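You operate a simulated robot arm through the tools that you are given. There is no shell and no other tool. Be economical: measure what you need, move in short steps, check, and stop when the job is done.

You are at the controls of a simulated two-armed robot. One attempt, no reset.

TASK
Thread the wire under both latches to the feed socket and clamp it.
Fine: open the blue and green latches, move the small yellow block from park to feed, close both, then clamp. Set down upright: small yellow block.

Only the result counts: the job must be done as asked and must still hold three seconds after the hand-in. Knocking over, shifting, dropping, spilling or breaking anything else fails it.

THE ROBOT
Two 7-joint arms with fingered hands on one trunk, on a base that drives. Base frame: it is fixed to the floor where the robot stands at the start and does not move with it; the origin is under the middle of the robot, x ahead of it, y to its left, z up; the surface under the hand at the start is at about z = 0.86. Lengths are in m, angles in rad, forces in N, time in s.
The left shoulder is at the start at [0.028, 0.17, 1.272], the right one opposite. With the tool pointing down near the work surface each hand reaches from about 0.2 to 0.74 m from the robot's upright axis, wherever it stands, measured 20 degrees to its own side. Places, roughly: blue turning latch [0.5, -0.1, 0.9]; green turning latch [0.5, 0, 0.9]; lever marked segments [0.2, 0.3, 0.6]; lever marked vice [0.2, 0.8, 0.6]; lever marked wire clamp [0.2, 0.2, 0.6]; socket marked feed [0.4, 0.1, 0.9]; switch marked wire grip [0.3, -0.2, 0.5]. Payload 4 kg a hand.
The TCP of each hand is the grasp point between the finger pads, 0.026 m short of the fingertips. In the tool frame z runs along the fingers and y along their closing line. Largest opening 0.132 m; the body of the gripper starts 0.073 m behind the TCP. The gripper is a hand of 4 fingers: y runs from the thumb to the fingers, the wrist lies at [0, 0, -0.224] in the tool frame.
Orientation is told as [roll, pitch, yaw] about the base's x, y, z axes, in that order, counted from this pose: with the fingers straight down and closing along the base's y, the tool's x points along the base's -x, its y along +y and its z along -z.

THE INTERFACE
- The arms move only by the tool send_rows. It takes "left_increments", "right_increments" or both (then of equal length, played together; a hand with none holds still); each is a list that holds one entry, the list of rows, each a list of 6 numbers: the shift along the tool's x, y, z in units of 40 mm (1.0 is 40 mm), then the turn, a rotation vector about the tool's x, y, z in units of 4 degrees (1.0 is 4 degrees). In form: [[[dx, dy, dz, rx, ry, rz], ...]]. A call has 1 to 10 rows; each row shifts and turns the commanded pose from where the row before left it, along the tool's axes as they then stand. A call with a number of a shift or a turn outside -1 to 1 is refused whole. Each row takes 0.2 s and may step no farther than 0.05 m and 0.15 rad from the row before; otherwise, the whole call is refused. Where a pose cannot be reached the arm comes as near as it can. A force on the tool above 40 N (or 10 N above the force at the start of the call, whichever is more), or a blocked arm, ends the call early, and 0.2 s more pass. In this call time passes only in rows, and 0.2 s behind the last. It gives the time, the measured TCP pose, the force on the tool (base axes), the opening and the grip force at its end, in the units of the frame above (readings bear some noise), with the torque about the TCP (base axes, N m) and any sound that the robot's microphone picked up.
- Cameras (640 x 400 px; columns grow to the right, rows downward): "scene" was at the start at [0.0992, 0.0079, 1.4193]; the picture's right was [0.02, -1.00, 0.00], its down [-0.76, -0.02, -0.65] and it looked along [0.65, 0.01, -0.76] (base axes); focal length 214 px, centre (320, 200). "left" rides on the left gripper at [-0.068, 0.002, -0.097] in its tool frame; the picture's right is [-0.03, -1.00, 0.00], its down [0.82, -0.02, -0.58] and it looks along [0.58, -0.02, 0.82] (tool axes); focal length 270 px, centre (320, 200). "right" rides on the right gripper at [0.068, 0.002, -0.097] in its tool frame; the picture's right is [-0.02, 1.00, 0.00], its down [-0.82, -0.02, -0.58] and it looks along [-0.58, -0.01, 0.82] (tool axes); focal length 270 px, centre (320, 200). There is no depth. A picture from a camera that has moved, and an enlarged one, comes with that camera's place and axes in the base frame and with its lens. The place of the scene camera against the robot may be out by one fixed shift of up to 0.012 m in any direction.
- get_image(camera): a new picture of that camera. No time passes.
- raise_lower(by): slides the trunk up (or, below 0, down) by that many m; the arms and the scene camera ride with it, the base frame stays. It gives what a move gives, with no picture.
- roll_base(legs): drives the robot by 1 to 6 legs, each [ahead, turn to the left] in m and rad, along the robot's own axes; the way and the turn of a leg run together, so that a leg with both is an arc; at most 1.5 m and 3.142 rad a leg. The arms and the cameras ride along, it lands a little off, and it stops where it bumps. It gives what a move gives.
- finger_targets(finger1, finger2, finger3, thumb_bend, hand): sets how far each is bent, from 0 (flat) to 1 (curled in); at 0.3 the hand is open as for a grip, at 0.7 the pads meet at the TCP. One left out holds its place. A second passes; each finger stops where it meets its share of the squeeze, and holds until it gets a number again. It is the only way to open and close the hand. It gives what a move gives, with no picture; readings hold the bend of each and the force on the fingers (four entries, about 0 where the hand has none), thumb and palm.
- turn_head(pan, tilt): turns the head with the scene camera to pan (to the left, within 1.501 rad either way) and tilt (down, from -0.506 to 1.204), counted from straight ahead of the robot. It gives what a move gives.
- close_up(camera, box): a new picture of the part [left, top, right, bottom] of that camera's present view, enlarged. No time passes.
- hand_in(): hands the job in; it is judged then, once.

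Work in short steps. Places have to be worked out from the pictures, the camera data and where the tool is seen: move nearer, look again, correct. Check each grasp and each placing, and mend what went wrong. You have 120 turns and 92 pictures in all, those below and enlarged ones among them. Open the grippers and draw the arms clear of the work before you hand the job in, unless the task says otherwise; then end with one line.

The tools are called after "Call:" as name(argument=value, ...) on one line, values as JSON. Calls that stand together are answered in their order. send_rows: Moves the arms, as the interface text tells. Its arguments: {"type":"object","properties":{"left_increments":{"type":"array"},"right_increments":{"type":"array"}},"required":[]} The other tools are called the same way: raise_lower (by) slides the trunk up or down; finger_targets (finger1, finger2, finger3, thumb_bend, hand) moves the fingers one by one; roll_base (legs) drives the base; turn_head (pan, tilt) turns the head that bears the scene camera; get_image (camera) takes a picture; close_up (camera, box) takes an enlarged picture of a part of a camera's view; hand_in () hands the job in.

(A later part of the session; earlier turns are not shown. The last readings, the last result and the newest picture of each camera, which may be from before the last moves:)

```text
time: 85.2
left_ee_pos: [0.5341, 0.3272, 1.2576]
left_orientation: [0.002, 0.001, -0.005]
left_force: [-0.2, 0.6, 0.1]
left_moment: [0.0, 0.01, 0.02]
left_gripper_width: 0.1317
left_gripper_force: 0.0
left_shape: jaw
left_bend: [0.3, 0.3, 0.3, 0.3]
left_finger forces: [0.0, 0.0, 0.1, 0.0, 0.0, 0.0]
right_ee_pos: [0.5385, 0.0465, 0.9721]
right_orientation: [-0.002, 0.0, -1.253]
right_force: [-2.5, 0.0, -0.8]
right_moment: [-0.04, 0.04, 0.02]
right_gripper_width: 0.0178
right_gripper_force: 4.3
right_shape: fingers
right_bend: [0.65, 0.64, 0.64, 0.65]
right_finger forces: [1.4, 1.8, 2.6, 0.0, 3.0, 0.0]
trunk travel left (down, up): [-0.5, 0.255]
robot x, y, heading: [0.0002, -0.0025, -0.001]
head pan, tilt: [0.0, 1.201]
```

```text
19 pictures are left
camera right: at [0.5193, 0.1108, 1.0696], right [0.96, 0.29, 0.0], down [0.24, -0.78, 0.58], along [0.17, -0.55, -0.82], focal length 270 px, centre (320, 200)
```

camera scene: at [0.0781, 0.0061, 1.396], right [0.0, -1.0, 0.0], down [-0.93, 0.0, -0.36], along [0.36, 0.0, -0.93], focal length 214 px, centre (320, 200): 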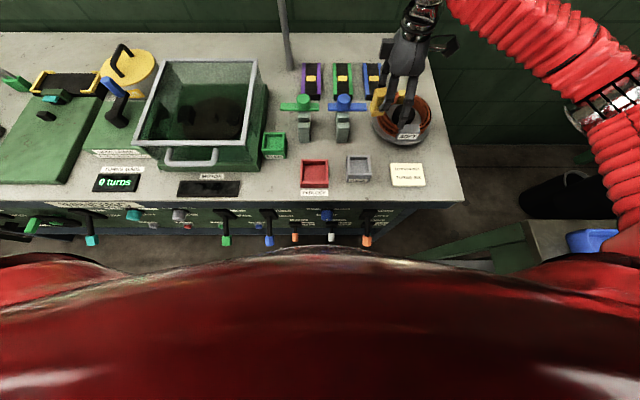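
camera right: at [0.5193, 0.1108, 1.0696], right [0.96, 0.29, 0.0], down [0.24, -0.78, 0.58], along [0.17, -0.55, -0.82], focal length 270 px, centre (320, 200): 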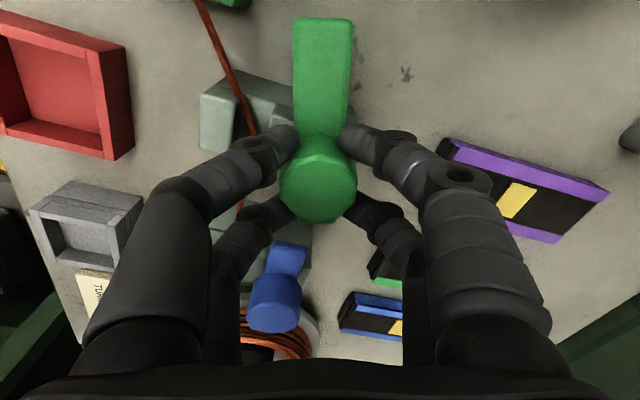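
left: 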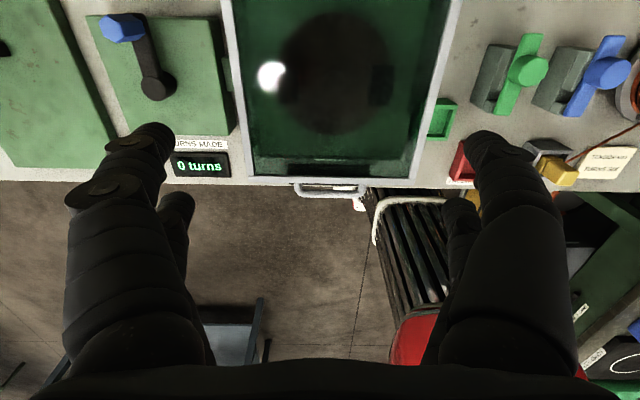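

Following well. I turn 72° more to bring the bar back to closed.

Call:
send_rows(right_increments=[[[0, 0, 0, 0, 0, -1], [0, 0, 0, 0, 0, -1], [0, 0, 0, 0, 0, -1], [0, 0, 0, 0, 0, -1], [0, 0, 0, 0, 0, -1], [0, 0, 0, 0, 0, -1], [0, 0, 0, 0, 0, -1], [0, 0, 0, 0, 0, -1], [0, 0, 0, 0, 0, -1]]])

Call:
send_rows(right_increments=[[[0, 0, 0, 0, 0, -1], [0, 0, 0, 0, 0, -1], [0, 0, 0, 0, 0, -1], [0, 0, 0, 0, 0, -1], [0, 0, 0, 0, 0, -1], [0, 0, 0, 0, 0, -1], [0, 0, 0, 0, 0, -1], [0, 0, 0, 0, 0, -1], [0, 0, 0, 0, 0, -1]]])

Call:
get_image(camera="right")

```text
time: 87.2
left_ee_pos: [0.5352, 0.3259, 1.2561]
left_orientation: [0.001, 0.001, -0.004]
left_force: [-0.8, -0.2, 1.0]
left_moment: [0.02, 0.0, 0.05]
left_gripper_width: 0.132
left_gripper_force: 0.1
left_shape: jaw
left_bend: [0.3, 0.3, 0.3, 0.3]
left_finger forces: [0.1, 0.1, 0.1, 0.1, 0.1, 0.0]
right_ee_pos: [0.5407, 0.0453, 0.9726]
right_orientation: [0.001, 0.002, -0.624]
right_force: [-3.9, 0.9, -3.9]
right_moment: [-0.02, 0.09, -0.03]
right_gripper_width: 0.0183
right_gripper_force: 4.8
right_shape: fingers
right_bend: [0.65, 0.65, 0.64, 0.65]
right_finger forces: [2.4, 1.2, 1.7, 0.1, 3.7, 0.0]
trunk travel left (down, up): [-0.5, 0.255]
robot x, y, heading: [0.0019, 0.0005, -0.004]
head pan, tilt: [0.0, 1.201]
```

```text
time: 89.2
left_ee_pos: [0.5336, 0.3253, 1.2563]
left_orientation: [0.0, 0.001, -0.005]
left_force: [0.7, -0.7, -0.1]
left_moment: [-0.01, 0.0, 0.02]
left_gripper_width: 0.1319
left_gripper_force: 0.0
left_shape: jaw
left_bend: [0.3, 0.3, 0.3, 0.3]
left_finger forces: [0.1, 0.1, 0.0, 0.1, 0.1, 0.1]
right_ee_pos: [0.539, 0.0463, 0.973]
right_orientation: [-0.001, -0.001, 0.004]
right_force: [-3.9, 0.3, -2.8]
right_moment: [0.0, 0.07, -0.03]
right_gripper_width: 0.0182
right_gripper_force: 5.6
right_shape: fingers
right_bend: [0.64, 0.65, 0.64, 0.65]
right_finger forces: [3.6, 1.6, 1.8, 0.1, 3.7, 0.0]
trunk travel left (down, up): [-0.5, 0.255]
robot x, y, heading: [0.0017, -0.001, -0.002]
head pan, tilt: [0.0, 1.201]
```

```text
18 pictures are left
camera right: at [0.4706, 0.0464, 1.0704], right [0.02, 1.0, 0.0], down [0.82, -0.02, 0.58], along [0.58, -0.01, -0.82], focal length 270 px, centre (320, 200)
```

right: 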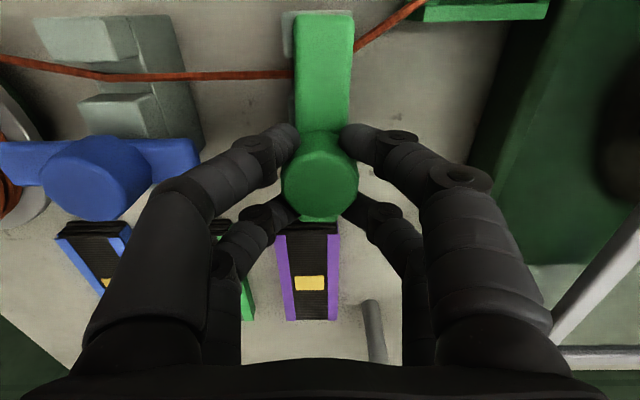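

The bar covers the wire at slot; it looks about 3° short, so I turn one more row and release, then lift.

Call:
send_rows(right_increments=[[[0, 0, 0, 0, 0, -0.9]]])

Call:
finger_targets(hand="right", finger1=0.5, finger2=0.5, finger3=0.5, thumb_bend=0.5)

Call:
send_rows(right_increments=[[[0, 0, -0.9, 0, 0, 0], [0, 0, -0.9, 0, 0, 0], [0, -0.9, 0, 0, 0, 0], [0, -0.9, 0, 0, 0, 0], [0, -0.95, 0, 0, 0, 0]]])

Call:
get_image(camera="right")

```text
time: 89.6
left_ee_pos: [0.5339, 0.327, 1.2572]
left_orientation: [0.002, 0.0, -0.005]
left_force: [-0.5, -1.0, 0.4]
left_moment: [0.01, -0.03, -0.02]
left_gripper_width: 0.132
left_gripper_force: 0.2
left_shape: jaw
left_bend: [0.3, 0.3, 0.3, 0.3]
left_finger forces: [0.0, 0.0, 0.0, 0.1, 0.0, 0.1]
right_ee_pos: [0.5394, 0.046, 0.9728]
right_orientation: [-0.001, 0.001, 0.066]
right_force: [-5.0, -0.8, -2.6]
right_moment: [-0.03, 0.06, -0.03]
right_gripper_width: 0.0185
right_gripper_force: 5.7
right_shape: fingers
right_bend: [0.64, 0.65, 0.64, 0.65]
right_finger forces: [3.4, 1.5, 1.9, 0.0, 4.3, 0.0]
trunk travel left (down, up): [-0.5, 0.255]
robot x, y, heading: [-0.0032, 0.0007, -0.002]
head pan, tilt: [0.0, 1.201]
```

```text
time: 90.6
left_ee_pos: [0.5345, 0.3278, 1.2571]
left_orientation: [0.0, 0.003, -0.005]
left_force: [-0.2, 0.3, -0.3]
left_moment: [0.0, 0.02, -0.01]
left_gripper_width: 0.1317
left_gripper_force: 0.1
left_shape: jaw
left_bend: [0.3, 0.3, 0.3, 0.3]
left_finger forces: [0.0, 0.1, 0.1, 0.0, 0.0, 0.0]
right_ee_pos: [0.5398, 0.0437, 0.9729]
right_orientation: [0.001, 0.001, 0.066]
right_force: [0.0, -0.4, 0.2]
right_moment: [-0.01, 0.0, -0.03]
right_gripper_width: 0.0652
right_gripper_force: 0.2
right_shape: fingers
right_bend: [0.5, 0.5, 0.5, 0.5]
right_finger forces: [0.1, 0.0, 0.0, 0.0, 0.1, 0.1]
trunk travel left (down, up): [-0.5, 0.255]
robot x, y, heading: [0.0, -0.0022, 0.001]
head pan, tilt: [0.0, 1.201]
```

```text
time: 91.8
left_ee_pos: [0.5339, 0.3259, 1.2584]
left_orientation: [0.002, 0.001, -0.005]
left_force: [-0.1, -0.4, 0.0]
left_moment: [0.01, -0.05, 0.0]
left_gripper_width: 0.1321
left_gripper_force: 0.0
left_shape: jaw
left_bend: [0.3, 0.3, 0.3, 0.3]
left_finger forces: [0.1, 0.0, 0.0, 0.1, 0.0, 0.0]
right_ee_pos: [0.546, -0.0655, 1.0431]
right_orientation: [0.004, 0.0, 0.067]
right_force: [0.6, -1.0, -0.4]
right_moment: [0.03, 0.01, 0.02]
right_gripper_width: 0.0658
right_gripper_force: 0.1
right_shape: fingers
right_bend: [0.5, 0.5, 0.5, 0.5]
right_finger forces: [0.0, 0.0, 0.0, 0.0, 0.0, 0.0]
trunk travel left (down, up): [-0.5, 0.255]
robot x, y, heading: [-0.0006, -0.0036, 0.0]
head pan, tilt: [0.0, 1.201]
```

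```text
17 pictures are left
camera right: at [0.4772, -0.0697, 1.1406], right [-0.04, 1.0, 0.0], down [0.82, 0.03, 0.58], along [0.58, 0.02, -0.82], focal length 270 px, centre (320, 200)
```

right: 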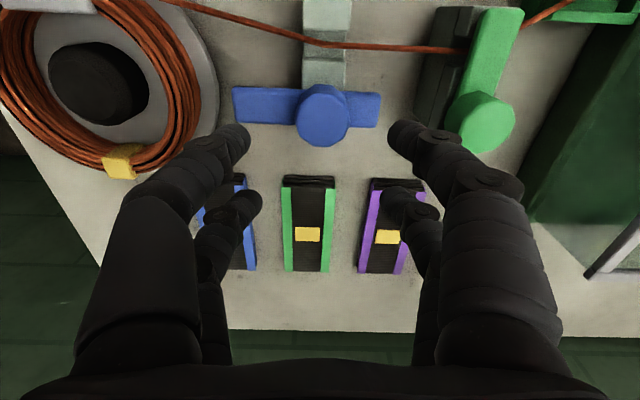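

Green is closed and aligned with its block. Next, blue: rotate the hand to yaw +90° above it, descend to 0.972, grip and turn back clockwise.

Call:
send_rows(right_increments=[[[0.11, 0.02, 0, 0, 0, -1], [0, 0, 0, 0, 0, -1], [0, 0, 0, 0, 0, -1], [0, 0, 0, 0, 0, -1], [0, 0, 0, 0, 0, -1], [0, 0, 0, 0, 0, -1], [0, 0, 0, 0, 0, -1], [0, 0, 0, 0, 0, -1], [0, 0, 0, 0, 0, -1], [0, 0, 0, 0, 0, -1]]])

Call:
send_rows(right_increments=[[[0, 0, 0, 0, 0, -1], [0, 0, 0, 0, 0, -1], [0, 0, 0, 0, 0, -1], [0, 0, 0, 0, 0, -1], [0, 0, 0, 0, 0, -1], [0, 0, 0, 0, 0, -1], [0, 0, 0, 0, 0, -1], [0, 0, 0, 0, 0, -1], [0, 0, 0, 0, 0, -1], [0, 0, 0, 0, 0, -1]]])

Call:
send_rows(right_increments=[[[0, 0, 0.58, 0, 0, -0.75], [0, 0, 0.58, 0, 0, -0.75], [0, 0, 0.58, 0, 0, 0]]])

Call:
get_image(camera="right")

```text
time: 94.0
left_ee_pos: [0.5331, 0.3258, 1.2562]
left_orientation: [0.0, 0.002, -0.006]
left_force: [-0.2, -0.6, -0.1]
left_moment: [0.03, 0.04, 0.04]
left_gripper_width: 0.1319
left_gripper_force: 0.0
left_shape: jaw
left_bend: [0.3, 0.3, 0.3, 0.3]
left_finger forces: [0.0, 0.0, 0.1, 0.0, 0.1, 0.1]
right_ee_pos: [0.5437, -0.0636, 1.044]
right_orientation: [0.002, 0.001, 0.764]
right_force: [-0.6, 0.0, -0.2]
right_moment: [0.02, -0.02, 0.02]
right_gripper_width: 0.0657
right_gripper_force: 0.1
right_shape: fingers
right_bend: [0.5, 0.5, 0.5, 0.5]
right_finger forces: [0.0, 0.0, 0.0, 0.1, 0.0, 0.0]
trunk travel left (down, up): [-0.5, 0.255]
robot x, y, heading: [-0.0019, -0.0015, 0.001]
head pan, tilt: [0.0, 1.201]
```

```text
time: 96.2
left_ee_pos: [0.5337, 0.3267, 1.2578]
left_orientation: [0.0, 0.002, -0.004]
left_force: [1.0, -0.6, 0.9]
left_moment: [-0.01, 0.0, 0.02]
left_gripper_width: 0.132
left_gripper_force: 0.0
left_shape: jaw
left_bend: [0.3, 0.3, 0.3, 0.3]
left_finger forces: [0.0, 0.1, 0.0, 0.0, 0.0, 0.1]
right_ee_pos: [0.5443, -0.064, 1.0449]
right_orientation: [0.003, -0.001, 1.463]
right_force: [0.1, -0.4, 0.1]
right_moment: [0.03, 0.0, 0.02]
right_gripper_width: 0.0656
right_gripper_force: 0.1
right_shape: fingers
right_bend: [0.5, 0.5, 0.5, 0.5]
right_finger forces: [0.0, 0.0, 0.1, 0.1, 0.1, 0.0]
trunk travel left (down, up): [-0.5, 0.255]
robot x, y, heading: [0.0011, -0.0001, -0.002]
head pan, tilt: [0.0, 1.201]
```

```text
time: 97.0
left_ee_pos: [0.5346, 0.3278, 1.2564]
left_orientation: [0.0, 0.001, -0.005]
left_force: [0.0, 0.3, -0.5]
left_moment: [-0.03, -0.01, 0.01]
left_gripper_width: 0.1318
left_gripper_force: 0.0
left_shape: jaw
left_bend: [0.3, 0.3, 0.3, 0.3]
left_finger forces: [0.1, 0.0, 0.0, 0.0, 0.0, 0.0]
right_ee_pos: [0.5435, -0.0629, 0.9763]
right_orientation: [0.001, -0.001, 1.567]
right_force: [-0.1, -0.9, 0.8]
right_moment: [-0.01, 0.0, 0.02]
right_gripper_width: 0.0654
right_gripper_force: 0.0
right_shape: fingers
right_bend: [0.5, 0.5, 0.5, 0.5]
right_finger forces: [0.0, 0.0, 0.0, 0.0, 0.0, 0.0]
trunk travel left (down, up): [-0.5, 0.255]
robot x, y, heading: [-0.0004, 0.0015, -0.006]
head pan, tilt: [0.0, 1.201]
```

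```text
16 pictures are left
camera right: at [0.5409, -0.1323, 1.0731], right [-1.0, 0.03, 0.0], down [0.02, 0.82, 0.58], along [0.02, 0.58, -0.82], focal length 270 px, centre (320, 200)
```

right: 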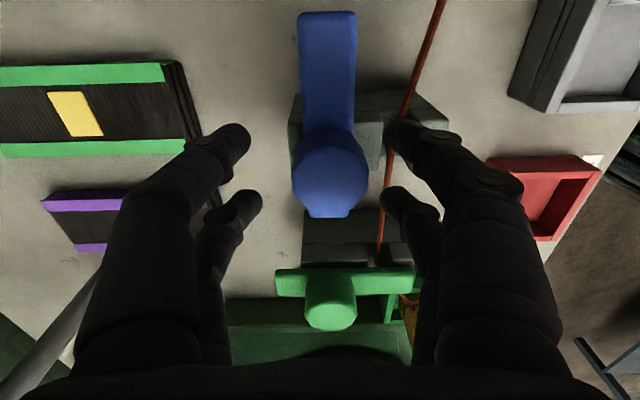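

Nearly centred; shift -3 mm x, lower 4 mm, grip, and start turning clockwise.

Call:
send_rows(right_increments=[[[0, 0.08, 0.1, 0, 0, 0]]])

Call:
finger_targets(hand="right", finger1=0.67, finger2=0.67, finger3=0.67, thumb_bend=0.67)

Call:
send_rows(right_increments=[[[0, 0, 0, 0, 0, 1], [0, 0, 0, 0, 0, 1], [0, 0, 0, 0, 0, 1], [0, 0, 0, 0, 0, 1], [0, 0, 0, 0, 0, 1], [0, 0, 0, 0, 0, 1]]])

Call:
get_image(camera="right")

```text
time: 97.4
left_ee_pos: [0.5345, 0.3278, 1.2576]
left_orientation: [0.0, 0.001, -0.004]
left_force: [0.1, 0.4, -0.4]
left_moment: [-0.01, -0.01, -0.03]
left_gripper_width: 0.1319
left_gripper_force: 0.0
left_shape: jaw
left_bend: [0.3, 0.3, 0.3, 0.3]
left_finger forces: [0.0, 0.0, 0.0, 0.1, 0.0, 0.0]
right_ee_pos: [0.5386, -0.0636, 0.971]
right_orientation: [0.002, 0.001, 1.566]
right_force: [-0.4, -0.5, 0.2]
right_moment: [0.01, 0.0, 0.01]
right_gripper_width: 0.0657
right_gripper_force: 0.1
right_shape: fingers
right_bend: [0.5, 0.5, 0.5, 0.5]
right_finger forces: [0.0, 0.0, 0.0, 0.1, 0.0, 0.1]
trunk travel left (down, up): [-0.5, 0.255]
robot x, y, heading: [-0.0036, -0.0021, -0.002]
head pan, tilt: [0.0, 1.201]
```

```text
time: 98.4
left_ee_pos: [0.5345, 0.3276, 1.2561]
left_orientation: [0.001, 0.002, -0.006]
left_force: [0.0, 0.3, -0.5]
left_moment: [0.01, 0.02, -0.03]
left_gripper_width: 0.1317
left_gripper_force: 0.1
left_shape: jaw
left_bend: [0.3, 0.3, 0.3, 0.3]
left_finger forces: [0.0, 0.1, 0.0, 0.1, 0.0, 0.0]
right_ee_pos: [0.5398, -0.0636, 0.9715]
right_orientation: [0.003, 0.0, 1.564]
right_force: [-0.4, -0.7, -1.9]
right_moment: [0.01, 0.01, 0.0]
right_gripper_width: 0.0206
right_gripper_force: 3.7
right_shape: fingers
right_bend: [0.63, 0.64, 0.65, 0.65]
right_finger forces: [2.5, 2.0, 1.1, 0.0, 2.3, 0.1]
trunk travel left (down, up): [-0.5, 0.255]
robot x, y, heading: [-0.0019, -0.0008, 0.002]
head pan, tilt: [0.0, 1.201]
```

```text
time: 99.8
left_ee_pos: [0.5344, 0.3268, 1.2564]
left_orientation: [-0.001, 0.004, -0.006]
left_force: [0.0, -0.2, -0.1]
left_moment: [0.01, 0.02, 0.0]
left_gripper_width: 0.1321
left_gripper_force: 0.0
left_shape: jaw
left_bend: [0.3, 0.3, 0.3, 0.3]
left_finger forces: [0.0, 0.1, 0.0, 0.1, 0.0, 0.0]
right_ee_pos: [0.5392, -0.0637, 0.9711]
right_orientation: [0.001, 0.0, 1.146]
right_force: [-0.5, -1.5, -3.2]
right_moment: [-0.03, -0.01, 0.01]
right_gripper_width: 0.0204
right_gripper_force: 4.7
right_shape: fingers
right_bend: [0.63, 0.64, 0.65, 0.65]
right_finger forces: [2.5, 1.5, 1.3, 0.0, 3.2, 0.0]
trunk travel left (down, up): [-0.5, 0.255]
robot x, y, heading: [-0.001, -0.0024, -0.003]
head pan, tilt: [0.0, 1.201]
```

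```text
15 pictures are left
camera right: at [0.5095, -0.126, 1.0684], right [-0.9, 0.44, 0.0], down [0.36, 0.73, 0.58], along [0.25, 0.52, -0.82], focal length 270 px, centre (320, 200)
```

right: 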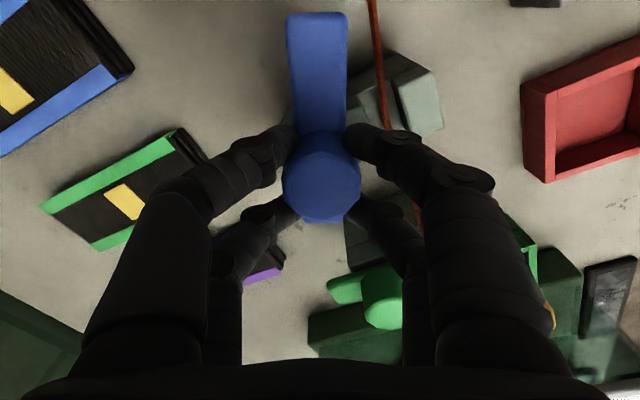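

Following. I turn the remaining 66° to yaw 0.

Call:
send_rows(right_increments=[[[0, 0, 0, 0, 0, 1], [0, 0, 0, 0, 0, 1], [0, 0, 0, 0, 0, 1], [0, 0, 0, 0, 0, 1], [0, 0, 0, 0, 0, 1], [0, 0, 0, 0, 0, 1], [0, 0, 0, 0, 0, 1], [0, 0, 0, 0, 0, 1]]])

Call:
send_rows(right_increments=[[[0, 0, 0, 0, 0, 1], [0, 0, 0, 0, 0, 1], [0, 0, 0, 0, 0, 1], [0, 0, 0, 0, 0, 1], [0, 0, 0, 0, 0, 1], [0, 0, 0, 0, 0, 1], [0, 0, 0, 0, 0, 1], [0, 0, 0, 0, 0, 1], [0, 0, 0, 0, 0, 0.6]]])

Call:
get_image(camera="right")

```text
time: 101.6
left_ee_pos: [0.5354, 0.3279, 1.2575]
left_orientation: [0.0, 0.001, -0.005]
left_force: [0.5, 0.3, 0.1]
left_moment: [0.01, 0.01, 0.0]
left_gripper_width: 0.132
left_gripper_force: 0.1
left_shape: jaw
left_bend: [0.3, 0.3, 0.3, 0.3]
left_finger forces: [0.1, 0.0, 0.1, 0.0, 0.0, 0.1]
right_ee_pos: [0.5404, -0.0647, 0.9717]
right_orientation: [-0.001, 0.001, 0.587]
right_force: [0.6, -2.4, -2.5]
right_moment: [-0.07, -0.02, 0.03]
right_gripper_width: 0.0203
right_gripper_force: 4.8
right_shape: fingers
right_bend: [0.64, 0.65, 0.65, 0.65]
right_finger forces: [2.1, 1.5, 1.9, 0.1, 3.7, 0.0]
trunk travel left (down, up): [-0.5, 0.255]
robot x, y, heading: [0.0006, -0.0009, -0.002]
head pan, tilt: [0.0, 1.201]
```

```text
time: 103.6
left_ee_pos: [0.5349, 0.3267, 1.2561]
left_orientation: [0.001, 0.003, -0.006]
left_force: [0.1, -0.7, -0.7]
left_moment: [0.01, -0.02, 0.01]
left_gripper_width: 0.132
left_gripper_force: 0.0
left_shape: jaw
left_bend: [0.3, 0.3, 0.3, 0.3]
left_finger forces: [0.1, 0.0, 0.0, 0.0, 0.0, 0.1]
right_ee_pos: [0.5382, -0.0642, 0.9707]
right_orientation: [0.001, 0.002, -0.011]
right_force: [1.7, -2.5, -0.5]
right_moment: [-0.08, -0.03, 0.05]
right_gripper_width: 0.02
right_gripper_force: 5.3
right_shape: fingers
right_bend: [0.64, 0.65, 0.65, 0.65]
right_finger forces: [2.1, 2.2, 2.3, 0.0, 3.6, 0.0]
trunk travel left (down, up): [-0.5, 0.255]
robot x, y, heading: [0.0003, 0.0006, -0.0]
head pan, tilt: [0.0, 1.201]
```

```text
14 pictures are left
camera right: at [0.4707, -0.0625, 1.0683], right [0.04, 1.0, 0.0], down [0.82, -0.03, 0.58], along [0.58, -0.02, -0.82], focal length 270 px, centre (320, 200)
```

right: 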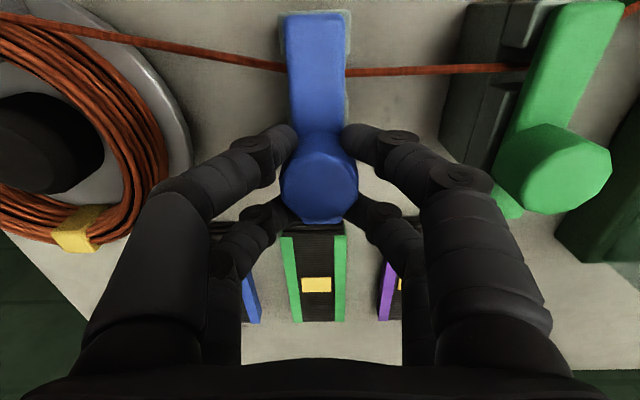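

Blue is closed, aligned with its block over the wire. I release, lift, and withdraw the right arm.

Call:
finger_targets(hand="right", finger1=0.5, finger2=0.5, finger3=0.5, thumb_bend=0.5)

Call:
send_rows(right_increments=[[[0, 0, -0.9, 0, 0, 0], [0, 0, -0.9, 0, 0, 0], [0, 0, -0.9, 0, 0, 0], [0, 0, -0.9, 0, 0, 0], [0, -0.9, -0.5, 0, 0, 0], [0, -0.9, -0.5, 0, 0, 0], [0, -0.9, -0.5, 0, 0, 0], [0, -0.9, -0.5, 0, 0, 0]]])

Call:
get_image(camera="scene")

```text
time: 104.6
left_ee_pos: [0.5349, 0.327, 1.2573]
left_orientation: [0.0, 0.001, -0.005]
left_force: [-0.4, -0.3, 0.7]
left_moment: [0.04, 0.04, -0.01]
left_gripper_width: 0.1321
left_gripper_force: 0.0
left_shape: jaw
left_bend: [0.3, 0.3, 0.3, 0.3]
left_finger forces: [0.1, 0.1, 0.1, 0.0, 0.1, 0.1]
right_ee_pos: [0.5391, -0.0647, 0.9715]
right_orientation: [0.0, 0.002, -0.012]
right_force: [0.2, 0.1, -0.2]
right_moment: [0.01, -0.01, 0.01]
right_gripper_width: 0.0653
right_gripper_force: 0.0
right_shape: fingers
right_bend: [0.5, 0.5, 0.5, 0.5]
right_finger forces: [0.1, 0.0, 0.1, 0.0, 0.1, 0.0]
trunk travel left (down, up): [-0.5, 0.255]
robot x, y, heading: [0.0012, -0.0008, -0.003]
head pan, tilt: [0.0, 1.201]
```

```text
time: 106.4
left_ee_pos: [0.5337, 0.3264, 1.257]
left_orientation: [0.0, 0.001, -0.006]
left_force: [0.2, -0.8, -1.1]
left_moment: [0.0, -0.01, -0.01]
left_gripper_width: 0.1319
left_gripper_force: 0.1
left_shape: jaw
left_bend: [0.3, 0.3, 0.3, 0.3]
left_finger forces: [0.1, 0.1, 0.1, 0.0, 0.1, 0.0]
right_ee_pos: [0.5402, -0.21, 1.1974]
right_orientation: [0.0, 0.001, -0.011]
right_force: [-1.3, 0.5, 0.5]
right_moment: [0.01, -0.04, -0.01]
right_gripper_width: 0.0657
right_gripper_force: 0.1
right_shape: fingers
right_bend: [0.5, 0.5, 0.5, 0.5]
right_finger forces: [0.0, 0.0, 0.1, 0.0, 0.0, 0.0]
trunk travel left (down, up): [-0.5, 0.255]
robot x, y, heading: [-0.0016, -0.0017, -0.0]
head pan, tilt: [0.0, 1.201]
```

```text
13 pictures are left
camera scene: at [0.0766, 0.0059, 1.3962], right [0.0, -1.0, 0.0], down [-0.93, 0.0, -0.36], along [0.36, 0.0, -0.93], focal length 214 px, centre (320, 200)
```

scene: 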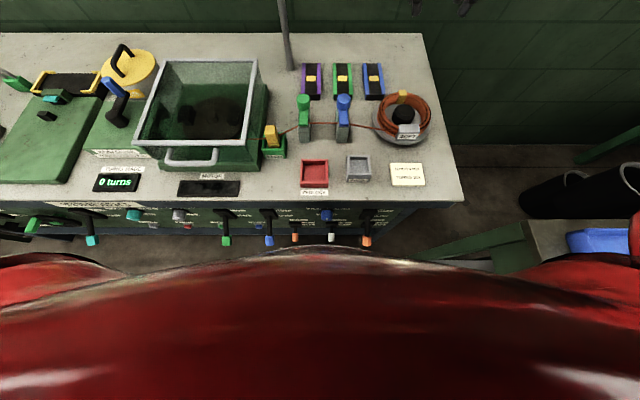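

Both latches are closed, block in feed. Next the clamp lever (blue, y≈0.19, hanging down at FREE). There's little room in front of the bench, so I check behind-left before backing up.

Call:
turn_head(pan=1.5, tilt=0.7)

Call:
get_image(camera="scene")

```text
time: 108.0
left_ee_pos: [0.5343, 0.3273, 1.2565]
left_orientation: [0.001, 0.003, -0.005]
left_force: [-0.8, 0.3, 0.5]
left_moment: [0.01, -0.01, 0.01]
left_gripper_width: 0.1317
left_gripper_force: 0.1
left_shape: jaw
left_bend: [0.3, 0.3, 0.3, 0.3]
left_finger forces: [0.1, 0.0, 0.0, 0.1, 0.1, 0.0]
right_ee_pos: [0.5397, -0.2097, 1.1961]
right_orientation: [0.001, 0.002, -0.012]
right_force: [-0.4, 0.3, 0.1]
right_moment: [-0.03, -0.02, -0.03]
right_gripper_width: 0.0654
right_gripper_force: 0.1
right_shape: fingers
right_bend: [0.5, 0.5, 0.5, 0.5]
right_finger forces: [0.0, 0.1, 0.0, 0.0, 0.0, 0.0]
trunk travel left (down, up): [-0.5, 0.255]
robot x, y, heading: [0.0025, -0.0017, 0.003]
head pan, tilt: [1.499, 0.7]
```

```text
12 pictures are left
camera scene: at [0.0276, 0.091, 1.4321], right [1.0, -0.07, 0.0], down [-0.05, -0.64, -0.76], along [0.05, 0.76, -0.64], focal length 214 px, centre (320, 200)
```

scene: 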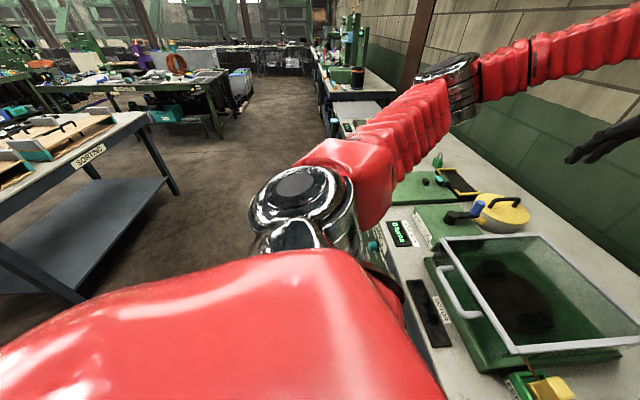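

The sorting table is well beyond 1 m back, so backing up 0.28 m is safe. I do that and look at the front panel.

Call:
roll_base(legs=[[-0.3, 0]])

Call:
turn_head(pan=0.3, tilt=0.95)

Call:
get_image(camera="scene")

```text
time: 110.1
left_ee_pos: [0.2281, 0.3294, 1.2584]
left_orientation: [0.001, 0.0, 0.002]
left_force: [0.6, -0.9, -0.7]
left_moment: [0.01, -0.03, -0.01]
left_gripper_width: 0.1317
left_gripper_force: 0.0
left_shape: jaw
left_bend: [0.3, 0.3, 0.3, 0.3]
left_finger forces: [0.0, 0.0, 0.0, 0.0, 0.0, 0.0]
right_ee_pos: [0.2396, -0.2069, 1.1968]
right_orientation: [-0.003, 0.0, -0.004]
right_force: [-0.6, 0.0, -0.4]
right_moment: [0.0, -0.04, -0.01]
right_gripper_width: 0.0655
right_gripper_force: 0.0
right_shape: fingers
right_bend: [0.5, 0.5, 0.5, 0.5]
right_finger forces: [0.1, 0.1, 0.0, 0.1, 0.0, 0.0]
trunk travel left (down, up): [-0.5, 0.255]
robot x, y, heading: [-0.3048, 0.0013, 0.004]
head pan, tilt: [1.499, 0.7]
```

```text
time: 111.5
left_ee_pos: [0.2286, 0.3298, 1.257]
left_orientation: [-0.001, 0.001, 0.001]
left_force: [-0.1, 0.6, 0.5]
left_moment: [0.01, 0.0, -0.01]
left_gripper_width: 0.132
left_gripper_force: 0.0
left_shape: jaw
left_bend: [0.3, 0.3, 0.3, 0.3]
left_finger forces: [0.0, 0.0, 0.0, 0.0, 0.0, 0.1]
right_ee_pos: [0.2391, -0.2064, 1.1977]
right_orientation: [-0.001, 0.002, -0.004]
right_force: [-0.7, -0.2, 0.1]
right_moment: [-0.03, 0.03, -0.01]
right_gripper_width: 0.0655
right_gripper_force: 0.1
right_shape: fingers
right_bend: [0.5, 0.5, 0.5, 0.5]
right_finger forces: [0.0, 0.0, 0.1, 0.1, 0.0, 0.0]
trunk travel left (down, up): [-0.5, 0.255]
robot x, y, heading: [-0.3061, -0.0009, 0.007]
head pan, tilt: [0.3, 0.949]
```

```text
11 pictures are left
camera scene: at [-0.212, 0.0277, 1.4123], right [0.3, -0.95, 0.0], down [-0.78, -0.25, -0.58], along [0.55, 0.18, -0.81], focal length 214 px, centre (320, 200)
```

scene: 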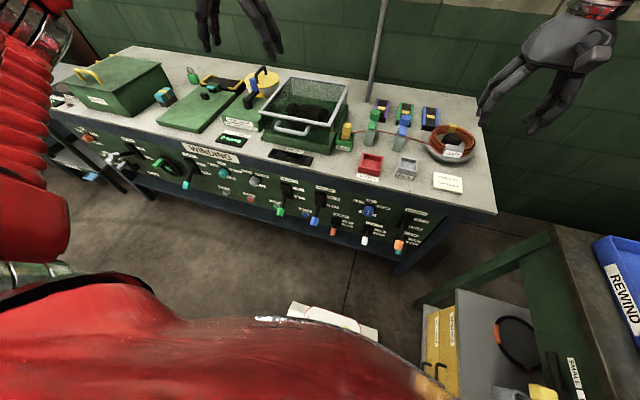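

I zoom on the clamp lever.

Call:
close_up(camera="scene", box=[265, 165, 345, 245])

```text
5.00 times, centred on (305, 205) of scene
camera zoom: at [-0.212, 0.0277, 1.4123], right [0.3, -0.95, 0.0], down [-0.78, -0.25, -0.58], along [0.55, 0.18, -0.81], focal length 1072 px, centre (395, 175)
```

zoom: 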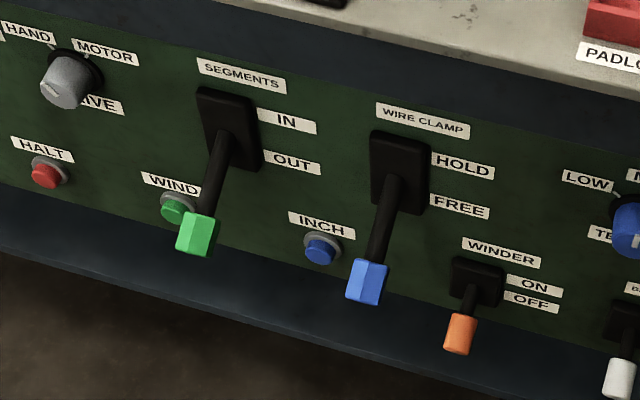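

Label confirmed: WIRE CLAMP, HOLD up, FREE down. The handle is at roughly (0.225,0.187,0.61), pivot (0.30,0.187,0.665). I pull both hands back from the bench edge and lower the trunk 0.3.

Call:
send_rows(left_increments=[[[0.9, 0, 0, 0, 0, 0], [0.9, 0, 0, 0, 0, 0], [0.9, 0, 0, 0, 0, 0]]], right_increments=[[[0.9, -0.5, 0, 0, 0, 0], [0.9, -0.5, 0, 0, 0, 0], [0.9, -0.5, 0, 0, 0, 0]]])

Call:
raise_lower(by=-0.3)

Call:
send_rows(left_increments=[[[0, 0, 0, 0, -1, 0], [0, 0, 0, 0, -1, 0], [0, 0, 0, 0, -1, 0], [0, 0, 0, 0, -1, 0], [0, 0, 0, 0, -1, 0], [0, 0, 0, 0, -1, 0], [0, 0, 0, 0, -1, 0], [0, 0, 0, 0, -1, 0], [0, 0, 0, 0, -1, 0], [0, 0, 0, 0, -1, 0]]])

```text
time: 112.3
left_ee_pos: [0.1169, 0.3272, 1.2581]
left_orientation: [0.001, -0.004, 0.002]
left_force: [-0.9, -0.1, 0.0]
left_moment: [0.04, -0.02, 0.0]
left_gripper_width: 0.1319
left_gripper_force: 0.0
left_shape: jaw
left_bend: [0.3, 0.3, 0.3, 0.3]
left_finger forces: [0.1, 0.1, 0.0, 0.0, 0.0, 0.1]
right_ee_pos: [0.127, -0.266, 1.1969]
right_orientation: [0.0, -0.003, -0.006]
right_force: [-0.3, -0.5, -1.0]
right_moment: [0.04, -0.03, 0.03]
right_gripper_width: 0.0654
right_gripper_force: 0.0
right_shape: fingers
right_bend: [0.5, 0.5, 0.5, 0.5]
right_finger forces: [0.0, 0.1, 0.0, 0.0, 0.0, 0.0]
trunk travel left (down, up): [-0.5, 0.255]
robot x, y, heading: [-0.3027, -0.0049, 0.013]
head pan, tilt: [0.3, 0.949]
```

```text
time: 114.7
left_ee_pos: [0.1116, 0.3348, 0.9996]
left_orientation: [-0.009, -0.013, -0.006]
left_force: [0.9, 0.9, 0.2]
left_moment: [0.01, -0.01, -0.01]
left_gripper_width: 0.1316
left_gripper_force: 0.1
left_shape: jaw
left_bend: [0.3, 0.3, 0.3, 0.3]
left_finger forces: [0.0, 0.0, 0.1, 0.1, 0.0, 0.0]
right_ee_pos: [0.124, -0.2605, 1.0172]
right_orientation: [-0.008, -0.217, -0.012]
right_force: [-0.3, 0.1, -0.1]
right_moment: [0.03, 0.04, 0.02]
right_gripper_width: 0.0656
right_gripper_force: 0.1
right_shape: fingers
right_bend: [0.5, 0.5, 0.5, 0.5]
right_finger forces: [0.0, 0.0, 0.1, 0.0, 0.1, 0.1]
trunk travel left (down, up): [-0.24, 0.516]
robot x, y, heading: [-0.3054, -0.0022, -0.003]
head pan, tilt: [0.3, 0.949]
stopped: the arm was blocked; the commanded pose is now the measured one
```

```text
time: 116.9
left_ee_pos: [0.1113, 0.3347, 1.0008]
left_orientation: [-0.013, -0.714, 0.004]
left_force: [0.9, 0.6, -0.6]
left_moment: [0.01, 0.0, 0.0]
left_gripper_width: 0.1318
left_gripper_force: 0.1
left_shape: jaw
left_bend: [0.3, 0.3, 0.3, 0.3]
left_finger forces: [0.0, 0.0, 0.1, 0.1, 0.0, 0.0]
right_ee_pos: [0.1261, -0.2616, 1.0178]
right_orientation: [-0.007, -0.213, -0.008]
right_force: [0.3, -0.1, 0.2]
right_moment: [-0.04, 0.01, 0.03]
right_gripper_width: 0.0656
right_gripper_force: 0.1
right_shape: fingers
right_bend: [0.5, 0.5, 0.5, 0.5]
right_finger forces: [0.0, 0.0, 0.0, 0.0, 0.0, 0.0]
trunk travel left (down, up): [-0.24, 0.516]
robot x, y, heading: [-0.3005, -0.0033, -0.0]
head pan, tilt: [0.3, 0.949]
```

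The right arm was blocked during lowering. I look to the right to see what it met.

Call:
turn_head(pan=-0.9, tilt=0.8)

Call:
get_image(camera="scene")

```text
time: 118.3
left_ee_pos: [0.1128, 0.3343, 0.9993]
left_orientation: [-0.01, -0.712, 0.001]
left_force: [0.8, -0.6, -0.6]
left_moment: [0.0, 0.0, 0.0]
left_gripper_width: 0.1318
left_gripper_force: 0.2
left_shape: jaw
left_bend: [0.3, 0.3, 0.3, 0.3]
left_finger forces: [0.0, 0.0, 0.0, 0.0, 0.0, 0.1]
right_ee_pos: [0.1255, -0.2617, 1.0173]
right_orientation: [-0.006, -0.215, -0.008]
right_force: [0.4, -0.1, -0.4]
right_moment: [0.02, -0.03, 0.0]
right_gripper_width: 0.0652
right_gripper_force: 0.1
right_shape: fingers
right_bend: [0.5, 0.5, 0.5, 0.5]
right_finger forces: [0.0, 0.0, 0.1, 0.0, 0.0, 0.0]
trunk travel left (down, up): [-0.24, 0.516]
robot x, y, heading: [-0.3015, -0.0007, -0.0]
head pan, tilt: [-0.901, 0.799]
```

```text
9 pictures are left
camera scene: at [-0.1756, -0.0498, 1.1618], right [-0.78, -0.62, 0.0], down [-0.44, 0.56, -0.71], along [0.44, -0.55, -0.71], focal length 214 px, centre (320, 200)
```

scene: 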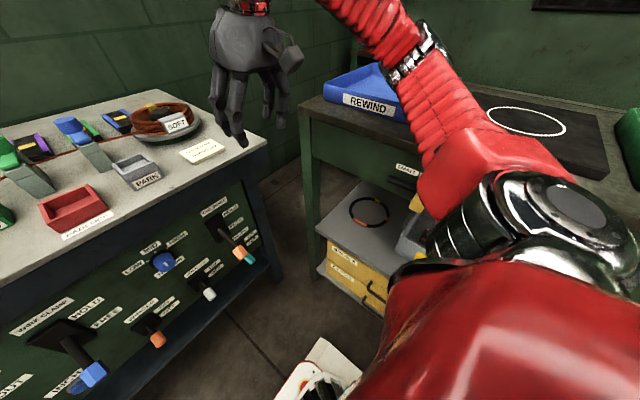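

The right elbow touched the side table's edge; nothing looks displaced. I raise the trunk 3 cm to free it, then move the left hand to a pre-grasp in front of the lever.

Call:
raise_lower(by=0.03)

Call:
send_rows(left_increments=[[[0.45, -0.37, 0.78, 0, 0, 0], [0.45, -0.37, 0.78, 0, 0, 0], [0.45, -0.37, 0.78, 0, 0, 0], [0.45, -0.37, 0.78, 0, 0, 0], [0.45, -0.37, 0.78, 0, 0, 0], [0.45, -0.37, 0.78, 0, 0, 0], [0.45, -0.37, 0.78, 0, 0, 0], [0.45, -0.37, 0.78, 0, 0, 0], [0.45, -0.37, 0.78, 0, 0, 0]]])

Call:
get_image(camera="left")

```text
time: 119.1
left_ee_pos: [0.1239, 0.326, 1.0253]
left_orientation: [0.001, -0.694, -0.005]
left_force: [0.2, 0.2, -1.1]
left_moment: [-0.01, 0.0, 0.04]
left_gripper_width: 0.1318
left_gripper_force: 0.0
left_shape: jaw
left_bend: [0.3, 0.3, 0.3, 0.3]
left_finger forces: [0.0, 0.1, 0.0, 0.1, 0.0, 0.1]
right_ee_pos: [0.1379, -0.2677, 1.0344]
right_orientation: [0.003, -0.192, -0.01]
right_force: [0.0, 0.1, -1.2]
right_moment: [0.03, 0.0, 0.01]
right_gripper_width: 0.0656
right_gripper_force: 0.1
right_shape: fingers
right_bend: [0.5, 0.5, 0.5, 0.5]
right_finger forces: [0.0, 0.0, 0.1, 0.0, 0.1, 0.1]
trunk travel left (down, up): [-0.27, 0.486]
robot x, y, heading: [-0.3034, -0.0033, -0.001]
head pan, tilt: [-0.901, 0.799]
```

```text
time: 121.1
left_ee_pos: [0.2101, 0.1991, 0.7211]
left_orientation: [0.0, -0.698, -0.005]
left_force: [-0.2, -0.1, 0.1]
left_moment: [-0.02, 0.02, 0.02]
left_gripper_width: 0.1319
left_gripper_force: 0.1
left_shape: jaw
left_bend: [0.3, 0.3, 0.3, 0.3]
left_finger forces: [0.1, 0.1, 0.0, 0.1, 0.1, 0.0]
left hand out of reach, approached as far as the arm can: row 1, 2, 3, 4
right_ee_pos: [0.1374, -0.2689, 1.0381]
right_orientation: [0.001, -0.194, -0.012]
right_force: [-0.4, -0.4, -0.9]
right_moment: [0.02, -0.01, 0.0]
right_gripper_width: 0.0657
right_gripper_force: 0.0
right_shape: fingers
right_bend: [0.5, 0.5, 0.5, 0.5]
right_finger forces: [0.1, 0.1, 0.0, 0.0, 0.1, 0.1]
trunk travel left (down, up): [-0.27, 0.486]
robot x, y, heading: [-0.3006, -0.0016, -0.0]
head pan, tilt: [-0.901, 0.799]
```

```text
8 pictures are left
camera left: at [0.1999, 0.2005, 0.8388], right [0.01, -1.0, 0.02], down [-1.0, -0.02, -0.08], along [0.08, -0.01, -1.0], focal length 270 px, centre (320, 200)
```

left: 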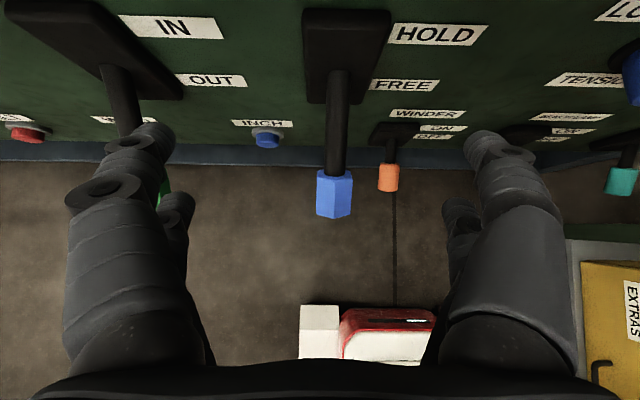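

The left camera confirms the handle at (0.225,0.186,≈0.61). I advance to straddle it and look.

Call:
send_rows(left_increments=[[[0.47, -0.11, 0.75, 0, 0, 0], [0.47, -0.11, 0.75, 0, 0, 0], [0.47, -0.11, 0.75, 0, 0, 0]]])

Call:
get_image(camera="left")

```text
time: 122.1
left_ee_pos: [0.2275, 0.0397, 0.6676]
left_orientation: [-0.471, -0.638, 0.3]
left_force: [-0.3, -1.2, 0.0]
left_moment: [-0.01, -0.01, 0.02]
left_gripper_width: 0.1319
left_gripper_force: 0.0
left_shape: jaw
left_bend: [0.3, 0.3, 0.3, 0.3]
left_finger forces: [0.0, 0.1, 0.0, 0.1, 0.0, 0.0]
left hand out of reach, approached as far as the arm can: row 3
right_ee_pos: [0.1356, -0.2692, 1.0378]
right_orientation: [0.001, -0.193, -0.01]
right_force: [0.1, 0.1, 0.3]
right_moment: [-0.02, -0.03, 0.0]
right_gripper_width: 0.0656
right_gripper_force: 0.0
right_shape: fingers
right_bend: [0.5, 0.5, 0.5, 0.5]
right_finger forces: [0.1, 0.0, 0.1, 0.1, 0.0, 0.1]
trunk travel left (down, up): [-0.27, 0.486]
robot x, y, heading: [-0.303, -0.0024, -0.003]
head pan, tilt: [-0.901, 0.799]
stopped in row 3 (left hand): the arm was blocked; the commanded pose is now the measured one
```

```text
7 pictures are left
camera left: at [0.2176, 0.0835, 0.777], right [0.02, -0.92, 0.38], down [-1.0, -0.05, -0.07], along [0.08, -0.38, -0.92], focal length 270 px, centre (320, 200)
```

left: 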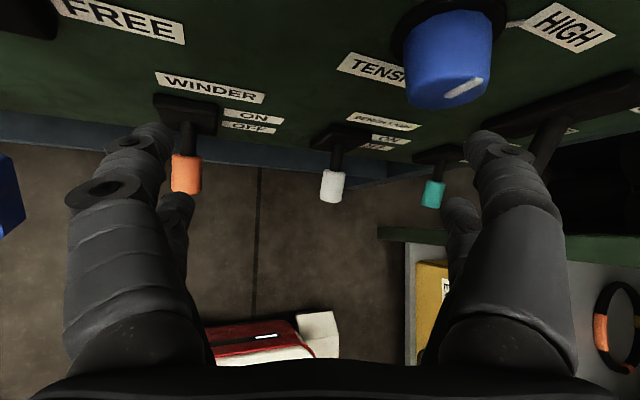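

The arm hit its near-reach limit and swung sideways; forces were nil. I back the hand off along its axis, undo the 22° roll, and then drive the robot 0.12 m further back for better arm geometry.

Call:
send_rows(left_increments=[[[0, 0, -0.95, 0, 0, 0], [0, 0, -0.95, 0, 0, 0], [0, 0, -0.95, 0, 0, 0], [0, 0, 0, -0.72, -0.02, 0.6], [0, 0, 0, -0.72, -0.02, 0.6], [0, 0, 0, -0.72, -0.02, 0.6], [0, 0, 0, -0.72, -0.02, 0.6], [0, 0, 0, -0.72, -0.02, 0.6], [0, 0, 0, -0.72, -0.02, 0.6]]])

Call:
roll_base(legs=[[-0.13, 0]])

```text
time: 124.1
left_ee_pos: [0.1546, 0.0701, 0.7497]
left_orientation: [0.026, -0.704, -0.012]
left_force: [-0.2, -0.5, 0.1]
left_moment: [-0.02, -0.01, -0.01]
left_gripper_width: 0.1318
left_gripper_force: 0.1
left_shape: jaw
left_bend: [0.3, 0.3, 0.3, 0.3]
left_finger forces: [0.0, 0.0, 0.0, 0.0, 0.0, 0.0]
right_ee_pos: [0.136, -0.2698, 1.0381]
right_orientation: [0.002, -0.193, -0.013]
right_force: [1.0, -0.6, 1.1]
right_moment: [0.04, 0.0, -0.01]
right_gripper_width: 0.0656
right_gripper_force: 0.0
right_shape: fingers
right_bend: [0.5, 0.5, 0.5, 0.5]
right_finger forces: [0.1, 0.0, 0.0, 0.0, 0.0, 0.0]
trunk travel left (down, up): [-0.27, 0.486]
robot x, y, heading: [-0.3019, -0.0003, -0.0]
head pan, tilt: [-0.901, 0.799]
```

```text
time: 125.3
left_ee_pos: [0.0229, 0.0711, 0.7494]
left_orientation: [0.026, -0.706, -0.011]
left_force: [0.2, 0.7, 0.2]
left_moment: [-0.02, 0.0, 0.0]
left_gripper_width: 0.132
left_gripper_force: 0.0
left_shape: jaw
left_bend: [0.3, 0.3, 0.3, 0.3]
left_finger forces: [0.0, 0.0, 0.0, 0.0, 0.0, 0.0]
right_ee_pos: [0.0044, -0.2696, 1.0382]
right_orientation: [0.0, -0.195, -0.012]
right_force: [-0.4, -0.3, -0.6]
right_moment: [0.0, -0.01, 0.02]
right_gripper_width: 0.0654
right_gripper_force: 0.0
right_shape: fingers
right_bend: [0.5, 0.5, 0.5, 0.5]
right_finger forces: [0.0, 0.1, 0.1, 0.1, 0.0, 0.0]
trunk travel left (down, up): [-0.27, 0.486]
robot x, y, heading: [-0.431, -0.0061, -0.001]
head pan, tilt: [-0.901, 0.799]
```

The orientation is restored and the base is back. I move the left hand to a pre-grasp at (0.12,0.187,0.70) and check for reach warnings.

Call:
send_rows(left_increments=[[[-0.21, 0.58, 0.505, 0, 0, 0], [-0.21, 0.58, 0.505, 0, 0, 0], [-0.21, 0.58, 0.505, 0, 0, 0], [-0.21, 0.58, 0.505, 0, 0, 0], [-0.21, 0.58, 0.505, 0, 0, 0]]])

Call:
get_image(camera="left")

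```text
time: 126.5
left_ee_pos: [0.1208, 0.1879, 0.7008]
left_orientation: [0.027, -0.704, -0.01]
left_force: [-0.2, 0.0, 0.1]
left_moment: [0.0, 0.0, -0.02]
left_gripper_width: 0.1321
left_gripper_force: 0.0
left_shape: jaw
left_bend: [0.3, 0.3, 0.3, 0.3]
left_finger forces: [0.1, 0.0, 0.1, 0.1, 0.1, 0.1]
right_ee_pos: [0.0057, -0.2707, 1.0374]
right_orientation: [0.0, -0.193, -0.012]
right_force: [0.1, -0.3, -0.4]
right_moment: [-0.04, -0.01, 0.05]
right_gripper_width: 0.0653
right_gripper_force: 0.1
right_shape: fingers
right_bend: [0.5, 0.5, 0.5, 0.5]
right_finger forces: [0.0, 0.1, 0.0, 0.0, 0.0, 0.0]
trunk travel left (down, up): [-0.27, 0.486]
robot x, y, heading: [-0.4341, -0.0019, -0.003]
head pan, tilt: [-0.901, 0.799]
```

```text
6 pictures are left
camera left: at [0.1105, 0.1866, 0.8181], right [0.03, -1.0, 0.0], down [-1.0, -0.03, -0.09], along [0.09, 0.01, -1.0], focal length 270 px, centre (320, 200)
```

left: 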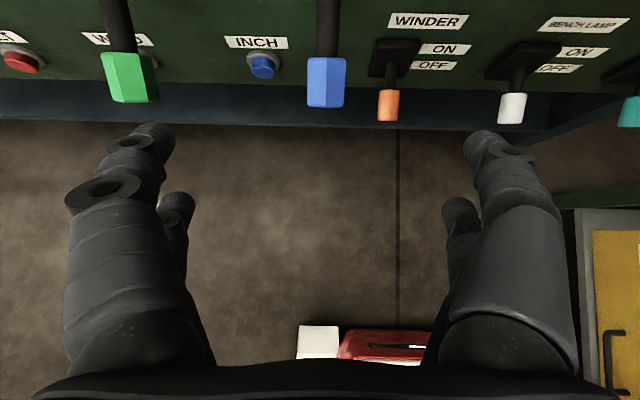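

Levers are unchanged, handle at (0.225,0.187). I advance to straddle it.

Call:
send_rows(left_increments=[[[-0.133, 0, 0.82, 0, 0, 0], [-0.133, 0, 0.82, 0, 0, 0], [-0.133, 0, 0.82, 0, 0, 0], [-0.133, 0, 0.82, 0, 0, 0]]])

Call:
get_image(camera="left")

```text
time: 127.5
left_ee_pos: [0.2224, 0.1921, 0.6142]
left_orientation: [0.026, -0.705, -0.013]
left_force: [0.7, -0.4, 0.4]
left_moment: [-0.02, 0.0, -0.01]
left_gripper_width: 0.1322
left_gripper_force: 0.0
left_shape: jaw
left_bend: [0.3, 0.3, 0.3, 0.3]
left_finger forces: [0.1, 0.1, 0.1, 0.0, 0.1, 0.0]
right_ee_pos: [0.007, -0.2703, 1.0385]
right_orientation: [0.003, -0.193, -0.012]
right_force: [0.3, -1.0, -0.3]
right_moment: [0.02, 0.0, 0.02]
right_gripper_width: 0.0655
right_gripper_force: 0.0
right_shape: fingers
right_bend: [0.5, 0.5, 0.5, 0.5]
right_finger forces: [0.1, 0.0, 0.0, 0.0, 0.0, 0.0]
trunk travel left (down, up): [-0.27, 0.486]
robot x, y, heading: [-0.4338, -0.004, -0.005]
head pan, tilt: [-0.901, 0.799]
```

```text
5 pictures are left
camera left: at [0.2118, 0.1894, 0.7324], right [0.03, -1.0, 0.0], down [-1.0, -0.02, -0.09], along [0.09, 0.01, -1.0], focal length 270 px, centre (320, 200)
```

left: 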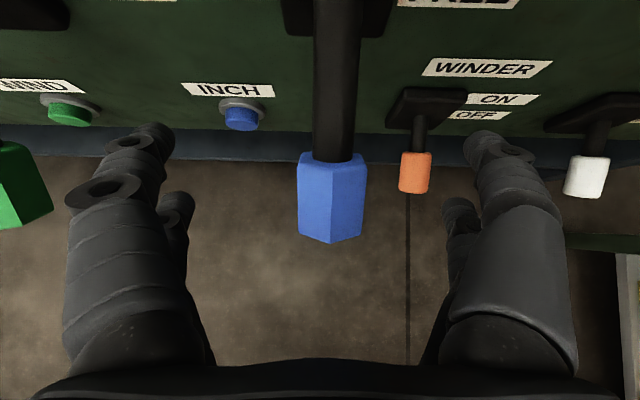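

Handle is centred between the fingers. I shift -4 mm in y and close.

Call:
send_rows(left_increments=[[[0, -0.11, 0, 0, 0, 0]]])

Call:
finger_targets(hand="left", finger1=0.66, finger2=0.66, finger3=0.66, thumb_bend=0.66)

```text
time: 128.0
left_ee_pos: [0.2219, 0.1869, 0.6142]
left_orientation: [0.026, -0.703, -0.009]
left_force: [0.0, 0.4, -0.3]
left_moment: [0.02, 0.01, -0.02]
left_gripper_width: 0.1318
left_gripper_force: 0.1
left_shape: jaw
left_bend: [0.3, 0.3, 0.3, 0.3]
left_finger forces: [0.1, 0.0, 0.0, 0.0, 0.0, 0.0]
right_ee_pos: [0.0041, -0.2689, 1.0383]
right_orientation: [0.001, -0.195, -0.011]
right_force: [-0.4, 0.2, 0.8]
right_moment: [-0.02, 0.0, -0.02]
right_gripper_width: 0.0656
right_gripper_force: 0.1
right_shape: fingers
right_bend: [0.5, 0.5, 0.5, 0.5]
right_finger forces: [0.0, 0.0, 0.0, 0.1, 0.0, 0.1]
trunk travel left (down, up): [-0.27, 0.486]
robot x, y, heading: [-0.4357, -0.0026, -0.006]
head pan, tilt: [-0.901, 0.799]
```

```text
time: 128.9
left_ee_pos: [0.2221, 0.1854, 0.6155]
left_orientation: [0.026, -0.703, -0.012]
left_force: [0.3, -1.1, 0.1]
left_moment: [-0.04, 0.0, -0.01]
left_gripper_width: 0.0193
left_gripper_force: 3.6
left_shape: fingers
left_bend: [0.64, 0.64, 0.64, 0.65]
left_finger forces: [0.9, 1.4, 1.6, 0.0, 1.8, 0.1]
right_ee_pos: [0.0067, -0.2698, 1.0367]
right_orientation: [0.001, -0.193, -0.012]
right_force: [0.5, 0.0, -0.3]
right_moment: [0.02, 0.01, 0.0]
right_gripper_width: 0.0653
right_gripper_force: 0.0
right_shape: fingers
right_bend: [0.5, 0.5, 0.5, 0.5]
right_finger forces: [0.0, 0.0, 0.0, 0.0, 0.0, 0.0]
trunk travel left (down, up): [-0.27, 0.486]
robot x, y, heading: [-0.4345, -0.0033, -0.001]
head pan, tilt: [-0.901, 0.799]
```

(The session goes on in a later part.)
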